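You operate a simulated robot arm through the tools that you are given. There is no shell and no other tool. Be economical: measure what you need, move in short steps, check, and stop when the job is done.

Carry out the task below with a simulated robot arm. There is one attempt and no reset: what you move stays moved.

TASK
Put the order tag marked "2046" from the desk top on top of the small brown carton there and the order tag marked "3175" on the proof card there.
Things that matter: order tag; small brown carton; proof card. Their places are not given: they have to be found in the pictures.

It is judged by the outcome, as a careful person would: the job done as asked, and still so three seconds after it is handed in. It fails if anything else is knocked over, pushed out of place, dropped, spilled or broken.

THE ROBOT
A 7-joint arm with a two-finger parallel gripper, fixed in place. Base frame: the origin is at the foot of the arm, x ahead of it, y to its left, z up; the work surface is at about z = 760. Lengths are in mm, angles in degrees, forces in N, time in s.
With the tool pointing down near the work surface it reaches from about 200 to 680 mm from the base axis. Its first joint turns from -66.0 to 66.0 degrees. Payload 2.4 kg.
Tool frame: the origin (TCP) lies between the finger pads and is the grasp point; the fingertips stand 30 mm ahead of it; z points along the fingers, y is the line along which they close. The gripper opens to 94 mm. The fingers are 28 mm wide and 10 mm thick; the gripper's body (50 by 96 mm) begins 55 mm behind the TCP.
Orientation is told as [roll, pitch, yaw] about the base's x, y, z axes, in that order, counted from this pose: with the fingers straight down and closing along the base's y, the tool's x points along the base's -x, its y along +y and its z along -z.

THE INTERFACE
- The arm moves only by the tool play_rows. Its argument "moves" is a list of rows, each a list of 7 numbers: the shift along the tool's x, y, z in mm, then the turn, a rotation vector about the tool's x, y, z in degrees, then the finger opening in mm, from 0 to 94. In form: [[x, y, z, wx, wy, wz, fingers], ...]. A call has 1 to 12 rows; each row is the pose to reach, as a shift and turn from the pose commanded when the call began, along the tool's axes at that moment. A row lasts 0.2 s, in which the tool goes at most 50 mm and 8.6 degrees; a call with a longer step from one row to the next is refused whole, and so is a gripper value outside its range. A pose out of reach is approached as far as the arm can. The call stops where the force on the tool passes 40 N (or 10 N more than at its start, if that is more) or the arm is blocked; 0.2 s more then pass. The fingers move at their own pace (about 153 mm/s each) and stop on an object; they squeeze with about 45 N. The grip force told is the motor's: it shows also when the fingers shut on nothing. Time passes only in rows, and 0.2 s behind the last, so rows that repeat a pose let the fingers close. It gives the time, the measured TCP pose, the force on the tool (base axes), the opening and the grip force at its end, in the units of the frame above (readings bear some noise), and new pictures: "pictures" is both (left out), scene, wrist or none.
- Cameras (640 x 400 px; columns grow to the right, rows downward): "scene" is fixed at [30.5, 461.1, 1433.4]; the picture's right is [-0.86, -0.52, 0.00], its down [-0.24, 0.40, -0.88] and it looks along [0.46, -0.76, -0.47] (base axes); focal length 314 px, centre (320, 200). "wrist" rides on the gripper at [-37, 0, -58] in the tool frame; the picture's right is [0.00, -1.00, 0.00], its down [0.97, 0.00, -0.24] and it looks along [0.24, 0.00, 0.97] (tool axes); focal length 218 px, centre (320, 200).
- measure_at(camera, pixels): for up to 12 pixels [column, row] of the newest picture of that camera ("zoom" is the newest enlarged one), the place [x, y, z] in the base frame of the surface seen there, good to about 2 mm, but the place of the scene camera against the robot may be out by one fixed shift of up to 25 mm in any direction. No time passes.
- inspect(camera, box): a new picture of the part [left, top, right, bottom] of that camera's present view, enlarged. No time passes.
- job_done(): hands the job in; it is judged then, once.

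Work in short steps. Measure before you move; look again where a grasp or a placing could have gone wrong, and mend it. You have 60 turns and 120 pictures in all, the two below and enlarged ones among them. Open the gripper and draw the arm clear of the work before you hand the job in, unless the task says otherwise; then end with one line.

The tools are called by a JSON object that holds its "method" and its "body". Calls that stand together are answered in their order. play_rows: Moves the arm, as the interface text tells. Its arguments: {"type":"object","properties":{"moves":{"type":"array"},"pictures":{"type":"string","enum":["both","scene","wrist","none"]}},"required":["moves"]} The other tools are called the same way: measure_at (camera, pixels) gives the place of the surface under pixels of a picture; inspect (camera, box) takes an enlarged picture of a part of a camera's view; job_done () hands the job in.

At the start:

```text
t: 0.0
tcp_pos: [255.8, -322.9, 1031.5]
orientation: [0.0, 0.0, 0.0]
ft_force: [0.5, 0.5, 0.0]
width: 93.8
finger_force: 0.0
```

scene: 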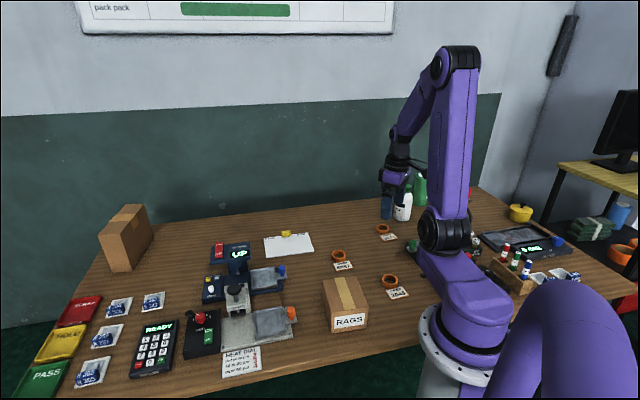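
wrist: 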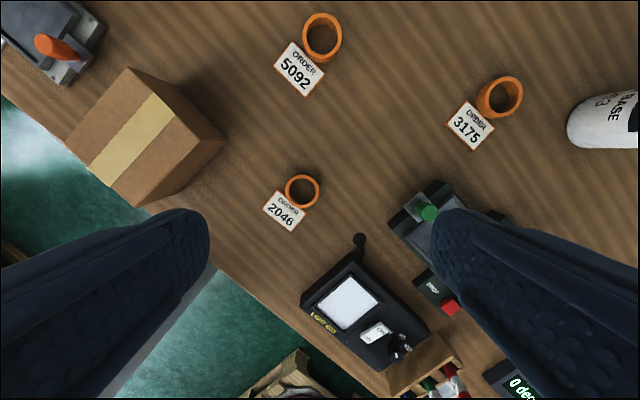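

I'll look closer at the tags, the cartons and the cards in both views.

{"method": "inspect", "body": {"camera": "scene", "box": [200, 210, 420, 390]}}

{"method": "inspect", "body": {"camera": "wrist", "box": [230, 0, 550, 240]}}

{"method": "measure_at", "body": {"camera": "wrist", "pixels": [[302, 176], [302, 190], [286, 192], [318, 192], [302, 207], [285, 212], [500, 98], [522, 97], [478, 97], [470, 125], [150, 110], [280, 130]]}}

{"method": "measure_at", "body": {"camera": "scene", "pixels": [[323, 281], [358, 276], [368, 300], [332, 309], [350, 330], [265, 240], [307, 233], [313, 251], [270, 258], [120, 222], [386, 230], [389, 281]]}}

```text
2.22 times, centred on (310, 300) of scene
```

zoom: 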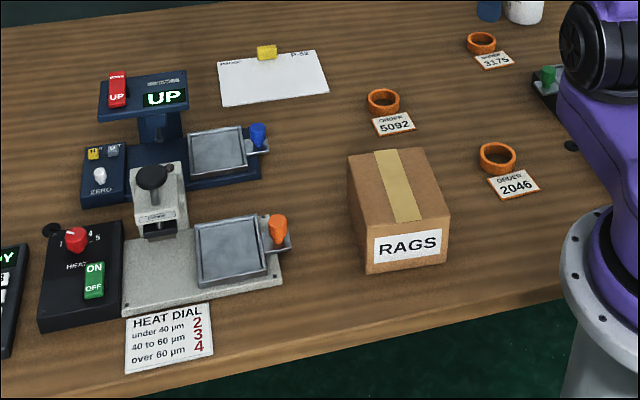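

```text
1.67 times, centred on (390, 120) of wrist
```

zoom: 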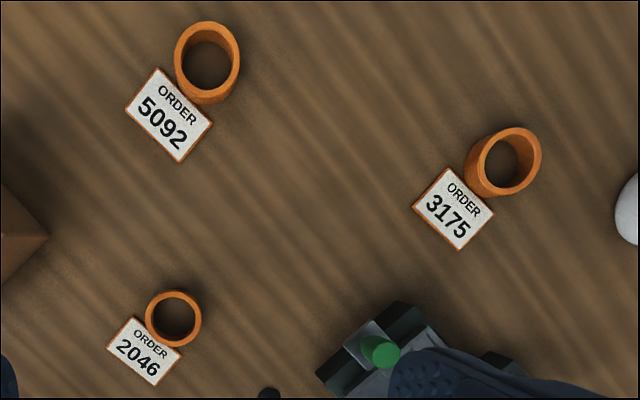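

```text
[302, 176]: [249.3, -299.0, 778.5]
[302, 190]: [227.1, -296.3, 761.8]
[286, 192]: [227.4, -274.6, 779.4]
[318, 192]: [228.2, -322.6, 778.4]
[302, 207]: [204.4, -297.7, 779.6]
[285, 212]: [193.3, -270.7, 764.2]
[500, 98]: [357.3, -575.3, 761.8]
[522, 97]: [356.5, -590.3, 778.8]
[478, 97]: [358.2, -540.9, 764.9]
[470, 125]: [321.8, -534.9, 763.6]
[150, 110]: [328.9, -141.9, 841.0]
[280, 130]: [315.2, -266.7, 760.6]
```

```text
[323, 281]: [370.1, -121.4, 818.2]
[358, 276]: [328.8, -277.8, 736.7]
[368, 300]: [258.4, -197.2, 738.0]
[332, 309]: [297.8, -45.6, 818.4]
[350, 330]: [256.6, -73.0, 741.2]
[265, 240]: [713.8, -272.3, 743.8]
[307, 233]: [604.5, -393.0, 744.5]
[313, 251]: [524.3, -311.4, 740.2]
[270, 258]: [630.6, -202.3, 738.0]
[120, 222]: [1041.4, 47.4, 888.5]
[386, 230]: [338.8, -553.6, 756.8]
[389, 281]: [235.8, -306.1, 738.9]
```

Tag 2046's ring is centred near (227, -298), top at z 779. Its card lies towards (-x, +y), so I turn about 38.5° to close the fingers across that line and come down over it.

{"method": "play_rows", "body": {"moves": [[6, 5, 26, 0, 0, 7.7, 94], [12, 10, 52, 0, 0, 15.4, 94], [18, 15, 78, 0, 0, 23.1, 94], [24, 20, 104, 0, 0, 30.8, 94], [29, 25, 130, 0, 0, 38.5, 94], [29, 25, 130, 0, 0, 38.5, 94]]}}

```text
t: 1.4
tcp_pos: [227.9, -297.0, 901.2]
orientation: [0.0, 0.0, -38.6]
ft_force: [-0.1, 0.1, -0.5]
width: 94.0
finger_force: 0.0
```

scene: 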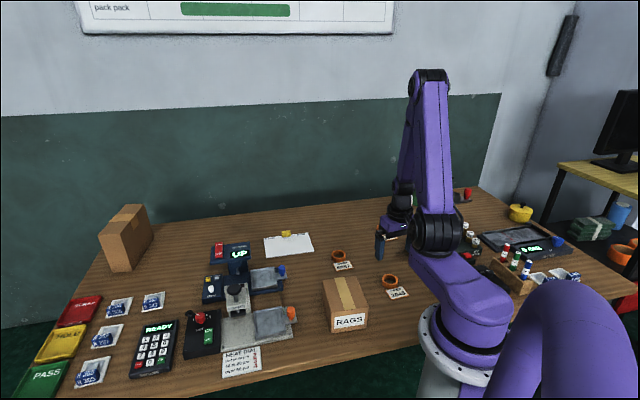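
wrist: 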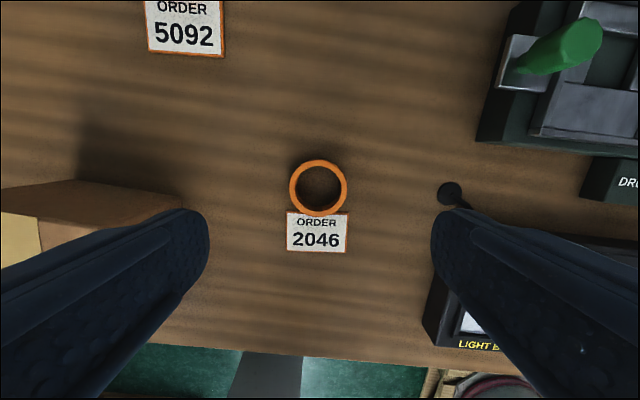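

The tag is square to the fingers, ring at (318,187). I check the neighbours for finger clearance: the carton edge and the small black knob at (450,193).

{"method": "measure_at", "body": {"camera": "wrist", "pixels": [[292, 187], [345, 187], [318, 161], [318, 213], [290, 230], [347, 230], [318, 250], [450, 193], [440, 193], [180, 205], [40, 245], [72, 181]]}}

```text
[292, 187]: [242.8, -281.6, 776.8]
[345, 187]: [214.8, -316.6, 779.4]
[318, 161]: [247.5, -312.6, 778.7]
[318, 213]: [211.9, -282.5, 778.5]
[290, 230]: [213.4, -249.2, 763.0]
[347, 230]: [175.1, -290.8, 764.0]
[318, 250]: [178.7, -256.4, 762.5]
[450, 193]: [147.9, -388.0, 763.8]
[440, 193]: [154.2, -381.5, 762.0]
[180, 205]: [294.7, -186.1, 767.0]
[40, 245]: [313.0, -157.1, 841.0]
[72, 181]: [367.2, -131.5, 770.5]
```

The ring centre is (229, -298), under the TCP within 2 mm, and the way is clear. I go down to TCP z≈796 and close.

{"method": "play_rows", "body": {"moves": [[0, 0, 40, 0, 0, 0, 94], [0, 0, 80, 0, 0, 0, 94], [-1, 0, 105, 0, 0, 0, 94], [-1, 0, 105, 0, 0, 0, 94], [-1, 0, 105, 0, 0, 0, 60], [-1, 0, 105, 0, 0, 0, 40], [-1, 0, 105, 0, 0, 0, 40], [-1, 0, 105, 0, 0, 0, 40]]}}

```text
t: 3.2
tcp_pos: [228.1, -298.7, 794.9]
orientation: [0.0, 0.0, -38.4]
ft_force: [0.8, 0.3, 0.4]
width: 48.0
finger_force: 44.7
```

scene: 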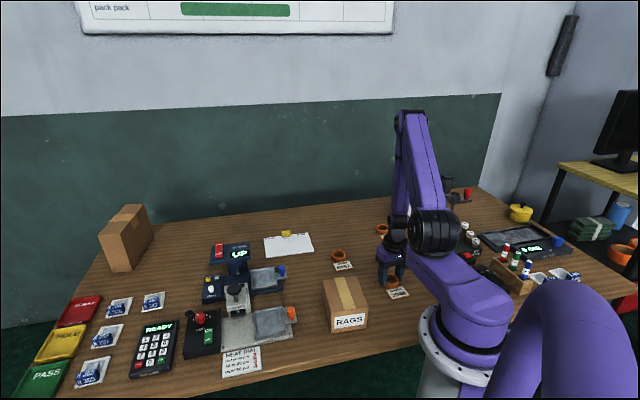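
wrist: 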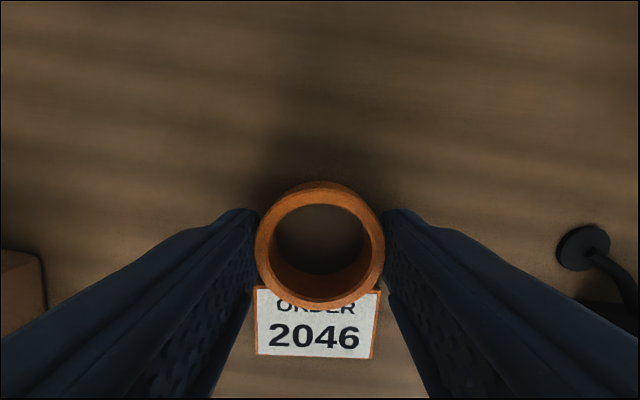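

The grip holds at 48 mm. I lift 160 mm straight up and look at the carton from there.

{"method": "play_rows", "body": {"moves": [[0, 0, -30, 0, 0, 0, 40], [0, 0, -70, 0, 0, 0, 40], [0, 0, -115, 0, 0, 0, 40], [0, 0, -160, 0, 0, 0, 40], [0, 0, -160, 0, 0, 0, 40]]}}

```text
t: 4.4
tcp_pos: [226.7, -295.6, 956.1]
orientation: [0.1, 0.1, -38.6]
ft_force: [-0.4, -0.4, 0.5]
width: 48.1
finger_force: 45.0
```

scene: 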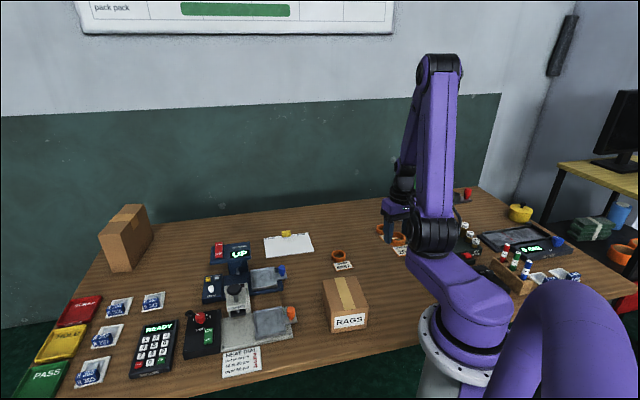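
wrist: 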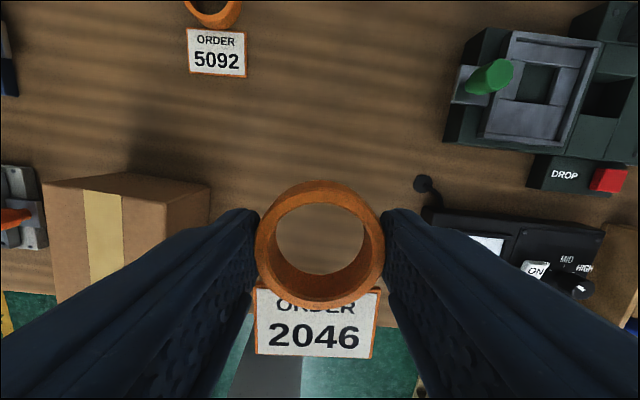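

The carton's top is at left, (45,185)–(165,205). I measure its corners from the wrist and scene views to get its centre.

{"method": "measure_at", "body": {"camera": "wrist", "pixels": [[47, 187], [164, 205], [60, 295], [80, 191], [122, 198], [165, 235], [105, 195], [107, 260], [318, 320], [260, 340], [375, 340]]}}

{"method": "measure_at", "body": {"camera": "scene", "pixels": [[325, 284], [331, 312], [364, 302], [350, 280], [352, 290], [340, 282], [266, 241], [305, 234], [312, 250], [271, 257]]}}

```text
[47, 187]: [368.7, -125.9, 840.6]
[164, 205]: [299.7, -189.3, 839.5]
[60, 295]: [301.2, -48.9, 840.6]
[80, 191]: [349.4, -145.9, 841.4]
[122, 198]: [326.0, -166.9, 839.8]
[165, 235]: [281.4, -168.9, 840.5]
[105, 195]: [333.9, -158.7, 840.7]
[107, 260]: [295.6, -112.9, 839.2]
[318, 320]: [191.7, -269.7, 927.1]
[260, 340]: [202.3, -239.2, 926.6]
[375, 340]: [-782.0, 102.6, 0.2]
```

```text
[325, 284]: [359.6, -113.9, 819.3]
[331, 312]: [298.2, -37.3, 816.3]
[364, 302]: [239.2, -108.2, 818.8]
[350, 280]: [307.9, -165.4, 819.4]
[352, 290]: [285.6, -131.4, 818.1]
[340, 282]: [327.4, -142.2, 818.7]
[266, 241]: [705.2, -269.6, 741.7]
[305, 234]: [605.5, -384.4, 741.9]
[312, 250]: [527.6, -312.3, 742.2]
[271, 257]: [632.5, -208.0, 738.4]
```

Corner readings put the carton top's centre near (299, -116) at z 840.5, with its long axis along (-0.65, 0.76). I carry the tag so that its ring is over (312, -132), turning 11° more to match the carton.

{"method": "play_rows", "body": {"moves": [[7, 36, 0, 0, 0, 2, 40], [14, 72, 0, 0, 0, 4, 40], [21, 108, 0, 0, 0, 7, 40], [28, 144, 0, 0, 0, 9, 40], [35.5, 181, 0, 0, 0, 11, 40], [35.5, 181, 50, 0, 0, 11, 40], [35.5, 181, 50, 0, 0, 11, 40]]}}

{"method": "inspect", "body": {"camera": "scene", "box": [280, 220, 430, 345]}}

```text
t: 6.0
tcp_pos: [314.8, -131.7, 905.9]
orientation: [-0.1, 0.1, -49.5]
ft_force: [0.0, 0.4, -0.3]
width: 47.8
finger_force: 45.3
```

scene: 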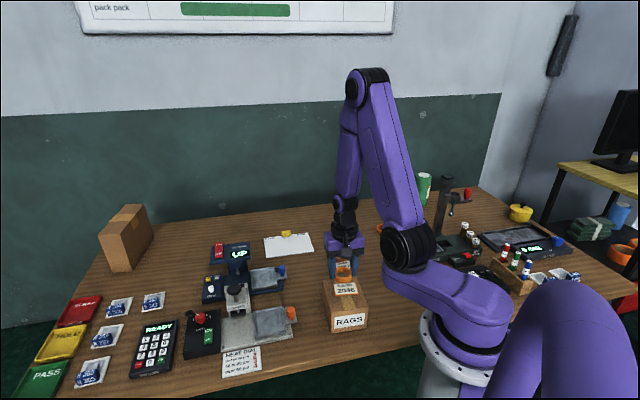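
wrist: 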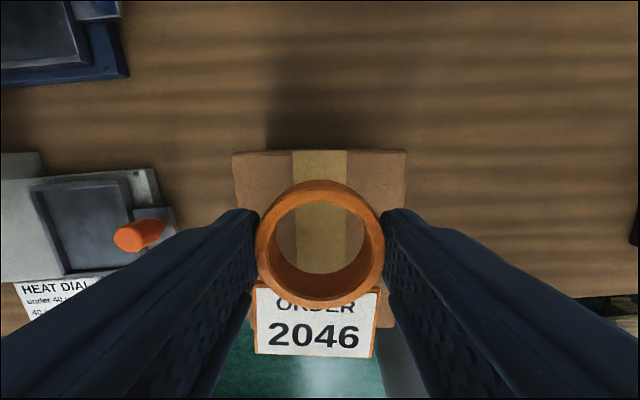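

```text
3.20 times, centred on (355, 282) of scene
```

zoom: 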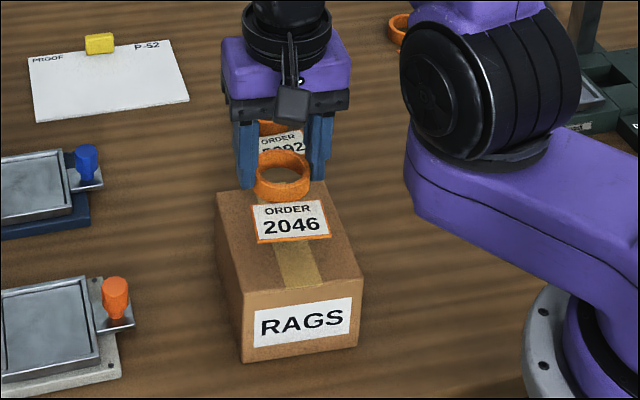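

The tag is square with the carton. I check the carton's far edge and near corner against it before lowering.

{"method": "measure_at", "body": {"camera": "wrist", "pixels": [[235, 155], [404, 154], [390, 324], [320, 153], [320, 350], [260, 352], [373, 352]]}}

```text
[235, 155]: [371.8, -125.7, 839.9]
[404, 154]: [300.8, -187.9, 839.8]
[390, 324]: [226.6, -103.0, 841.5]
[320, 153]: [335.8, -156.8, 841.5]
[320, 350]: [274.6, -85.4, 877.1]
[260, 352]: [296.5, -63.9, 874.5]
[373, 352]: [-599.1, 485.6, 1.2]
```

The carton centre is (299.5, -114.5), so the tag sits within 3 mm of centred. I lower 30.5 mm, release and rise.

{"method": "play_rows", "body": {"moves": [[2, 0, 15, 0, 0, 0, 40], [2, 0, 26, 0, 0, 0, 40], [2, 0, 31, 0, 0, 0, 40], [2, 0, 31, 0, 0, 0, 40], [2, 0, 31, 0, 0, 0, 56], [2, 0, 31, 0, 0, 0, 70], [2, 0, 31, 0, 0, 0, 70], [2, 0, 10, 0, 0, 0, 70], [2, 0, -30, 0, 0, 0, 70], [2, 0, -75, 0, 0, 0, 70], [2, 0, -75, 0, 0, 0, 80]]}}

{"method": "inspect", "body": {"camera": "scene", "box": [280, 220, 430, 345]}}

```text
t: 8.4
tcp_pos: [311.7, -134.9, 980.6]
orientation: [0.0, 0.0, -49.5]
ft_force: [0.2, 0.2, 0.1]
width: 79.7
finger_force: 0.0
```

scene: 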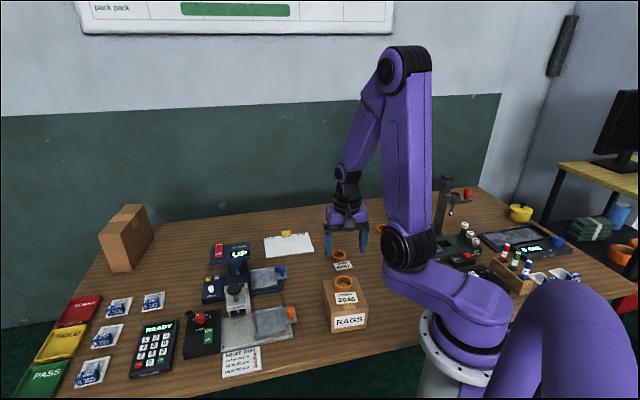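
wrist: 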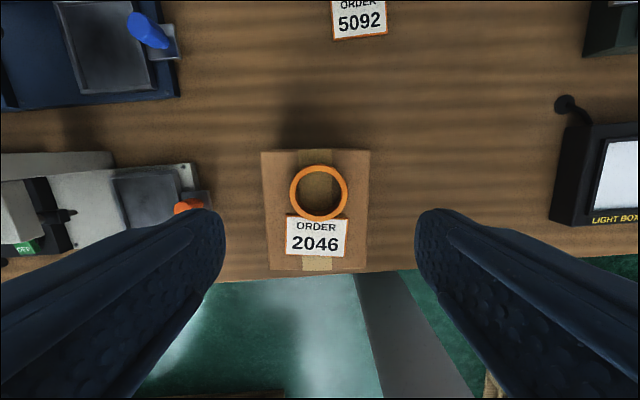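

```text
3.20 times, centred on (355, 282) of scene
```

zoom: 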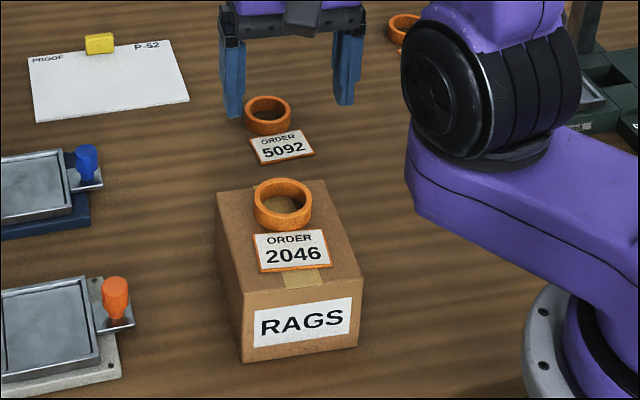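

Tag 2046 lies flat and centred on the carton. Before I fly to tag 3175 I check how tall the post at (445,178) and the bottles near it are.

{"method": "measure_at", "body": {"camera": "scene", "pixels": [[446, 178], [467, 192], [424, 176], [424, 200], [380, 230], [474, 240], [450, 210]]}}

```text
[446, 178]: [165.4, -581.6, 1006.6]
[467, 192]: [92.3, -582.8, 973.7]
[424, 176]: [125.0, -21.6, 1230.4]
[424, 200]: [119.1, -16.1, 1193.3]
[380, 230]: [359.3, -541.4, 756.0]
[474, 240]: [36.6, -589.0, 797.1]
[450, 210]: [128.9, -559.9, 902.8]
```

The post (165, -582) is well away from the tag. I go up a little and fly to a lookout short of tag 3175.

{"method": "play_rows", "body": {"moves": [[-20, -10, -30, 0, 0, -1, 80], [-56, -36, -45, 0, 0, -2, 94], [-94, -63, -45, 0, 0, -3, 94], [-132, -90, -45, 0, 0, -4, 94], [-170, -117, -45, 0, 0, -5, 94], [-208, -144, -45, 0, 0, -6, 94], [-246, -171, -45, 0, 0, -7, 94], [-284, -198, -45, 0, 0, -8, 94], [-315, -220, -45, 0, 0, -9, 94], [-315, -220, -45, 0, 0, -9, 94]]}}

```text
t: 10.6
tcp_pos: [349.7, -515.0, 1025.1]
orientation: [0.0, 0.0, -40.4]
ft_force: [0.1, 0.1, 0.2]
width: 94.1
finger_force: 0.0
```

scene: 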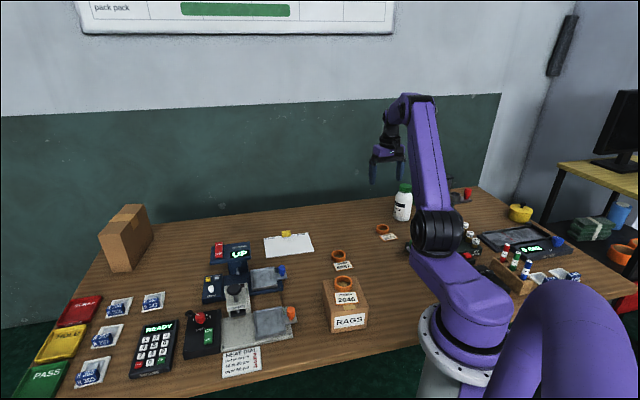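
wrist: 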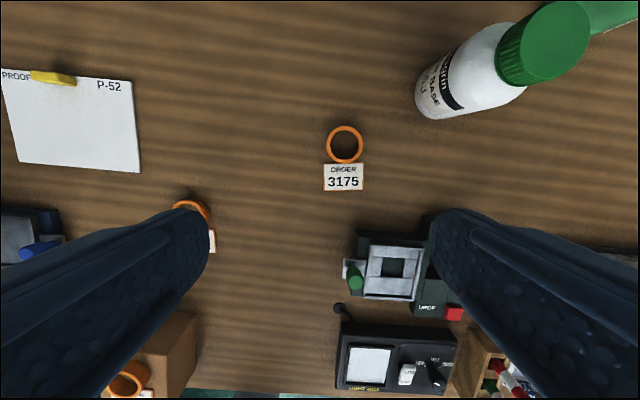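

Ring 3175 is at (345,145), the bottle at (440,95) and the proof card's corners at (3,68), (133,80), (141,172), (20,160). I measure all of these.

{"method": "measure_at", "body": {"camera": "wrist", "pixels": [[328, 145], [361, 145], [345, 128], [345, 161], [327, 177], [362, 177], [425, 110], [418, 95], [505, 85], [552, 40]]}}

{"method": "measure_at", "body": {"camera": "wrist", "pixels": [[6, 72], [131, 82], [139, 170], [22, 159], [53, 79], [75, 84], [70, 120], [180, 204], [212, 240]]}}

```text
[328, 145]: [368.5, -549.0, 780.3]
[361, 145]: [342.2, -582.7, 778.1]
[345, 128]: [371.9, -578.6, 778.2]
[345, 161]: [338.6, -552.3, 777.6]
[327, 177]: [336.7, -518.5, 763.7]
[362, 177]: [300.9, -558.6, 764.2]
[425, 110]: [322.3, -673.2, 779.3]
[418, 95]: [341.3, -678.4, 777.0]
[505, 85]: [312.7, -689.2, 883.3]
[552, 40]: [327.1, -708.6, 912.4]
```

```text
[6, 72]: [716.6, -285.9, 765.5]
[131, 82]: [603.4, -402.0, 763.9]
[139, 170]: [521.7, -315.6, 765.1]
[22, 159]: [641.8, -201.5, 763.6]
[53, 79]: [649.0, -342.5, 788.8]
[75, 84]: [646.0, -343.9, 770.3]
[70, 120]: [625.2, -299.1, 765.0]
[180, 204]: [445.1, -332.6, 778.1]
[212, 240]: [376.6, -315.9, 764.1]
```

The ring centre is (355, -566) and the bottle is about 40 mm clear of the open fingers. I move above the ring and partly down, then check.

{"method": "play_rows", "body": {"moves": [[-19, -17, 20, 0, 0, 0, 94], [-37, -35, 50, 0, 0, 0, 94], [-37, -35, 90, 0, 0, 0, 94], [-37, -35, 130, 0, 0, 0, 94], [-37, -35, 130, 0, 0, 0, 80]]}}

```text
t: 11.8
tcp_pos: [356.0, -566.1, 893.0]
orientation: [0.0, 0.0, -40.5]
ft_force: [0.2, -0.1, 0.7]
width: 79.9
finger_force: 0.1
```

scene: 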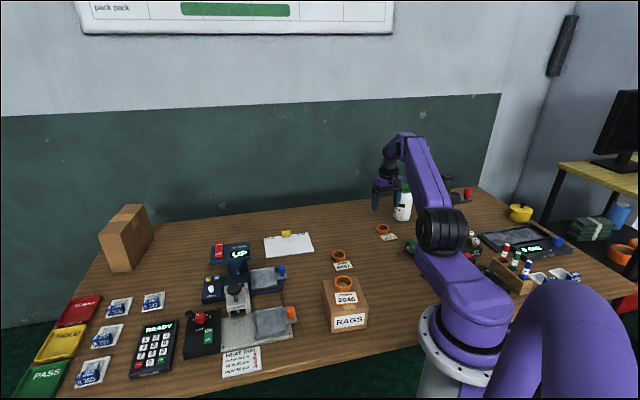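
wrist: 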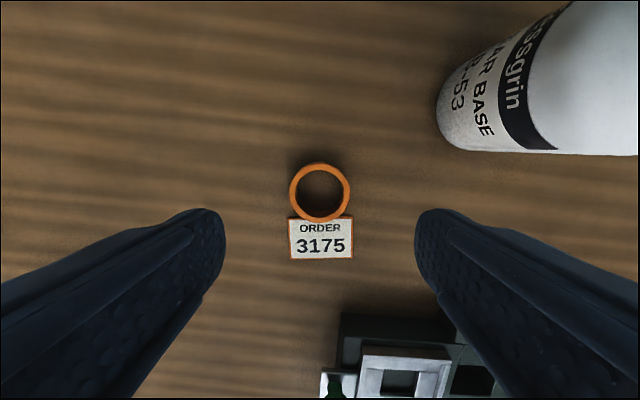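

The ring is centred at (320,191). I use the 80 mm opening for more room from the bottle, go down 98 mm and close.

{"method": "play_rows", "body": {"moves": [[0, 0, 40, 0, 0, 0, 80], [0, 0, 75, 0, 0, 0, 80], [0, 0, 98, 0, 0, 0, 80], [0, 0, 98, 0, 0, 0, 80], [0, 0, 98, 0, 0, 0, 55], [0, 0, 98, 0, 0, 0, 40], [0, 0, 98, 0, 0, 0, 40], [0, 0, 98, 0, 0, 0, 40]], "pictures": "wrist"}}

```text
t: 13.6
tcp_pos: [354.5, -564.2, 798.1]
orientation: [0.0, -0.1, -40.4]
ft_force: [0.1, 0.3, -0.6]
width: 48.2
finger_force: 44.8
```

wrist: 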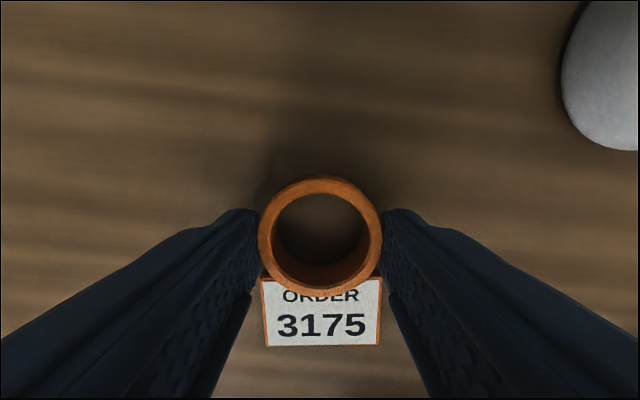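

Gripped at 48 mm. I lift 130 mm straight up, clear of the bottle's side.

{"method": "play_rows", "body": {"moves": [[0, 0, -30, 0, 0, 0, 40], [0, 0, -70, 0, 0, 0, 40], [0, 0, -110, 0, 0, 0, 40], [0, 0, -130, 0, 0, 0, 40], [0, 0, -130, 0, 0, 0, 40]]}}

```text
t: 14.8
tcp_pos: [351.6, -566.2, 929.7]
orientation: [0.0, 0.1, -40.5]
ft_force: [-0.1, 0.4, -0.6]
width: 48.3
finger_force: 45.6
```

scene: 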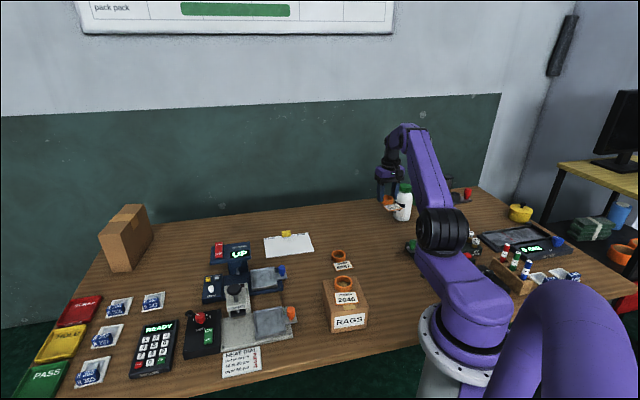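
wrist: 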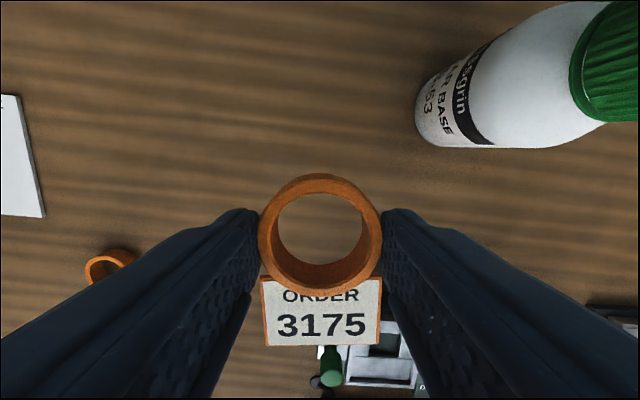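

The tag is held level. I carry it to (601, -281) over the proof card, turning to yaw +45. There the tag lies along the card's length, within reach and clear of the clip.

{"method": "play_rows", "body": {"moves": [[0, 34, 0, 0, 0, -4, 40], [0, 68, 0, 0, 0, -12, 40], [0, 103, 0, 0, 0, -20, 40], [0, 138, 0, 0, 0, -28.5, 40], [-1, 173, 0, 0, 0, -37, 40], [-1, 208, 0, 0, 0, -45.5, 40], [-2, 243, 0, 0, 0, -54, 40], [-2, 278, 0, 0, 0, -62.5, 40], [-3, 313, 0, 0, 0, -71, 40], [-3, 346, 0, 0, 0, -79, 40], [-3, 376, 0, 0, 0, -85.5, 40], [-3, 376, 0, 0, 0, -85.5, 40]]}}

{"method": "inspect", "body": {"camera": "scene", "box": [240, 180, 390, 280]}}

```text
t: 17.4
tcp_pos: [603.6, -282.5, 928.3]
orientation: [0.0, 0.0, 45.0]
ft_force: [0.5, 0.4, 0.8]
width: 48.2
finger_force: 45.5
```

scene: 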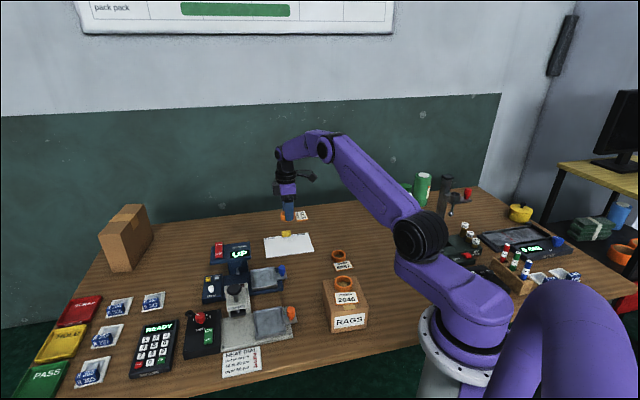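
wrist: 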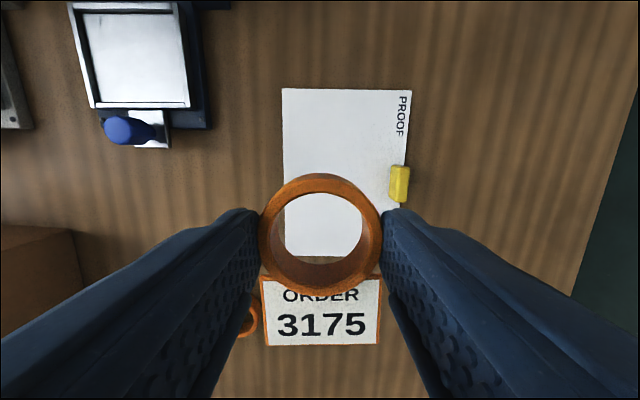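

```text
4.00 times, centred on (315, 230) of scene
```

zoom: 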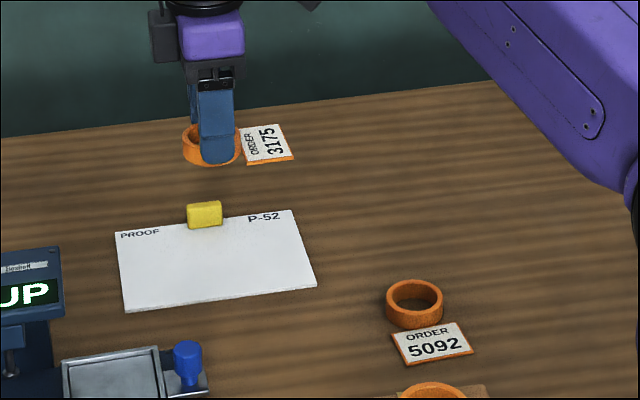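

The card edges look parallel to the tool. I recheck the card corners (283,89), (410,91), (284,255), the clip at (392,185) and the tag from here.

{"method": "measure_at", "body": {"camera": "wrist", "pixels": [[285, 92], [409, 93], [287, 200], [290, 252], [392, 185], [392, 170], [265, 342], [377, 342], [320, 342], [320, 240]]}}

```text
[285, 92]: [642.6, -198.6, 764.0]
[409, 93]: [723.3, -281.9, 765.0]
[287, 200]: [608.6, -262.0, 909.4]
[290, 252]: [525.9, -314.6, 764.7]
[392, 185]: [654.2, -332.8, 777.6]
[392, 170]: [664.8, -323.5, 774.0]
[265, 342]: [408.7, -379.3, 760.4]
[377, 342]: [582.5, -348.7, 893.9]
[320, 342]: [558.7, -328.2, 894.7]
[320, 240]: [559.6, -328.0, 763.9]
```

The ring's target offset from the card centre is about 27 mm toward the near edge, and the whole tag falls on the card clear of the clip (46 mm beyond). I lower 112 mm first and check.

{"method": "play_rows", "body": {"moves": [[0, 0, 35, 0, 0, 0, 40], [0, 0, 70, 0, 0, 0, 40], [0, 0, 100, 0, 0, 0, 40], [0, 0, 112, 0, 0, 0, 40], [0, 0, 112, 0, 0, 0, 40]]}}

{"method": "inspect", "body": {"camera": "scene", "box": [240, 180, 390, 280]}}

```text
t: 18.6
tcp_pos: [604.0, -282.4, 816.2]
orientation: [-0.1, -0.1, 44.9]
ft_force: [0.3, 0.5, 0.1]
width: 48.0
finger_force: 45.4
```

scene: 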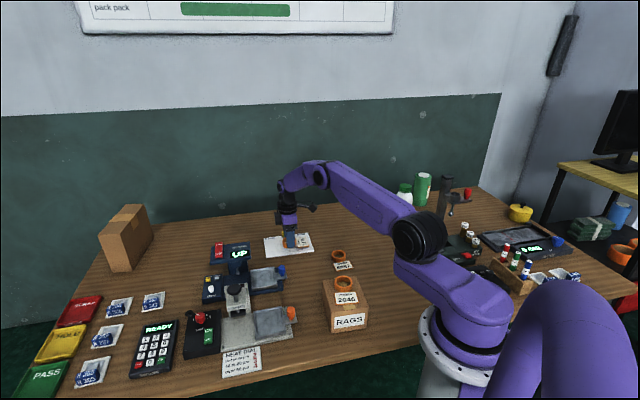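
wrist: 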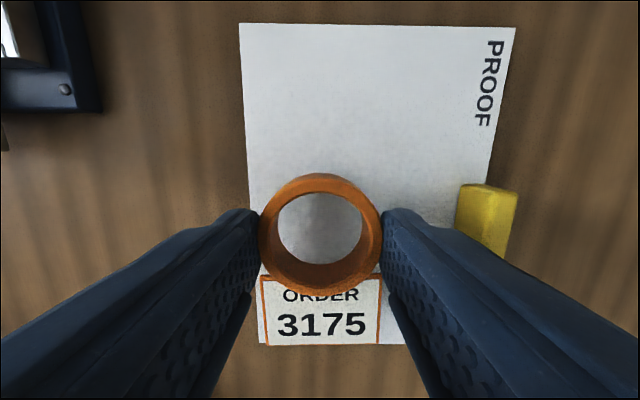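

```text
4.00 times, centred on (315, 230) of scene
```

zoom: 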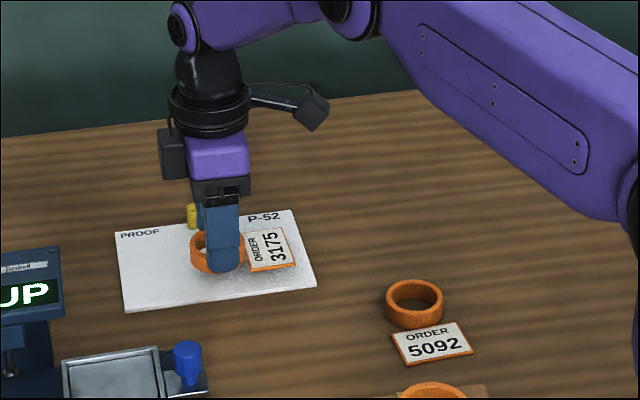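

The tag hangs over the card with its left edge near the card's near edge. I nudge it 4 mm inward and 6 mm along, lower it gently the last 14–15 mm, release to 62 mm only, and rise.

{"method": "play_rows", "body": {"moves": [[-6, -4, 0, 0, 0, 0, 40], [-6, -4, 8, 0, 0, 0, 40], [-6, -4, 13, 0, 0, 0, 40], [-6, -4, 15, 0, 0, 0, 40], [-6, -4, 15, 0, 0, 0, 40], [-6, -4, 15, 0, 0, 0, 54], [-6, -4, 15, 0, 0, 0, 64], [-6, -4, 15, 0, 0, 0, 64], [-6, -4, 0, 0, 0, 0, 64], [-6, -4, -35, 0, 0, 0, 64], [-6, -4, -80, 0, 0, 0, 64], [-6, -4, -120, 0, 0, 0, 64]]}}

{"method": "inspect", "body": {"camera": "scene", "box": [240, 180, 390, 280]}}

```text
t: 21.2
tcp_pos: [610.5, -280.3, 937.5]
orientation: [-0.1, 0.0, 45.0]
ft_force: [-0.1, 1.1, -1.0]
width: 64.2
finger_force: 0.0
```

scene: 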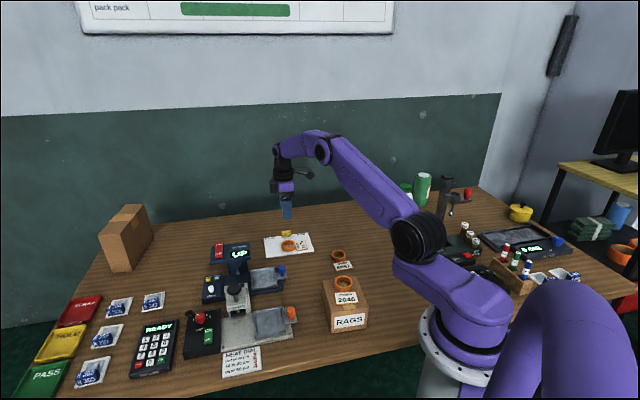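
wrist: 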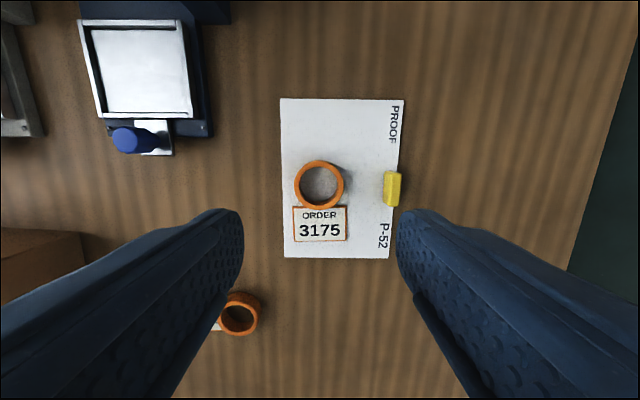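

```text
4.00 times, centred on (315, 230) of scene
```

zoom: 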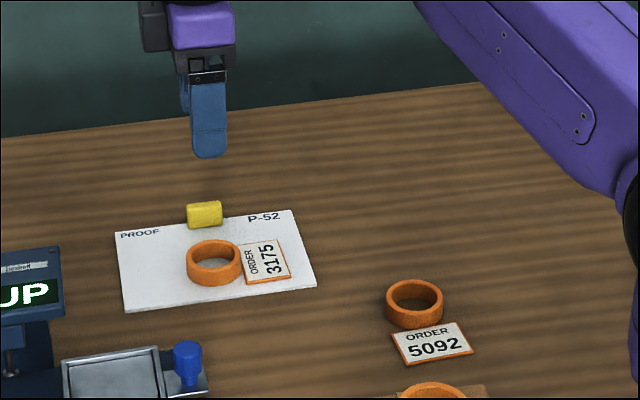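

Tag 3175 lies flat and wholly on the proof card, with the card and clip unmoved. I raise the arm clear and open it.

{"method": "play_rows", "body": {"moves": [[0, 0, -40, 0, 0, 0, 80], [35, 0, -80, 0, 0, 0, 94], [70, 0, -100, 0, 0, 0, 94], [105, 0, -100, 0, 0, 0, 94], [105, 0, -100, 0, 0, 0, 94]]}}

```text
refused: row 2 steps farther than a row can; nothing moved
```

One step was too long, so I send the same retreat in smaller steps.

{"method": "play_rows", "body": {"moves": [[0, 0, -40, 0, 0, 0, 80], [25, 0, -75, 0, 0, 0, 94], [60, 0, -95, 0, 0, 0, 94], [95, 0, -95, 0, 0, 0, 94], [95, 0, -95, 0, 0, 0, 94]]}}

```text
t: 22.4
tcp_pos: [539.0, -351.1, 1030.7]
orientation: [0.0, -0.1, 45.0]
ft_force: [0.6, 0.0, 0.4]
width: 94.1
finger_force: 0.1
```

scene: 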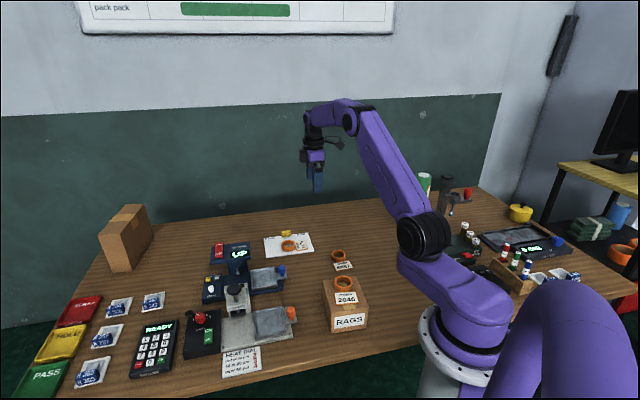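
wrist: 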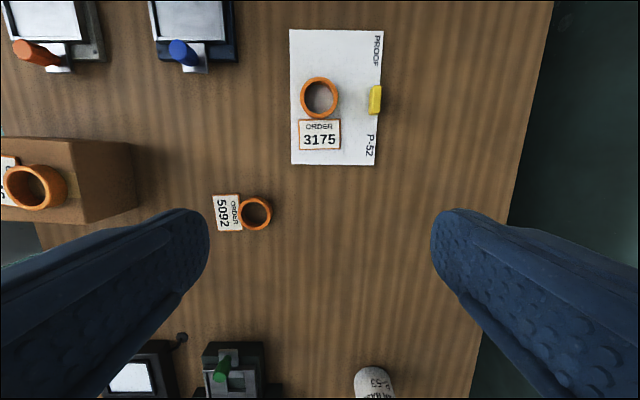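

Both tags are in place, nothing else has moved, and the arm is clear with the gripper open. I hand it in.

{"method": "job_done", "body": {}}

```text
The job is handed in.
```

Tag 2046 is on top of the small brown carton (the one labelled "RAGS") and tag 3175 is on the proof card; the job is handed in.
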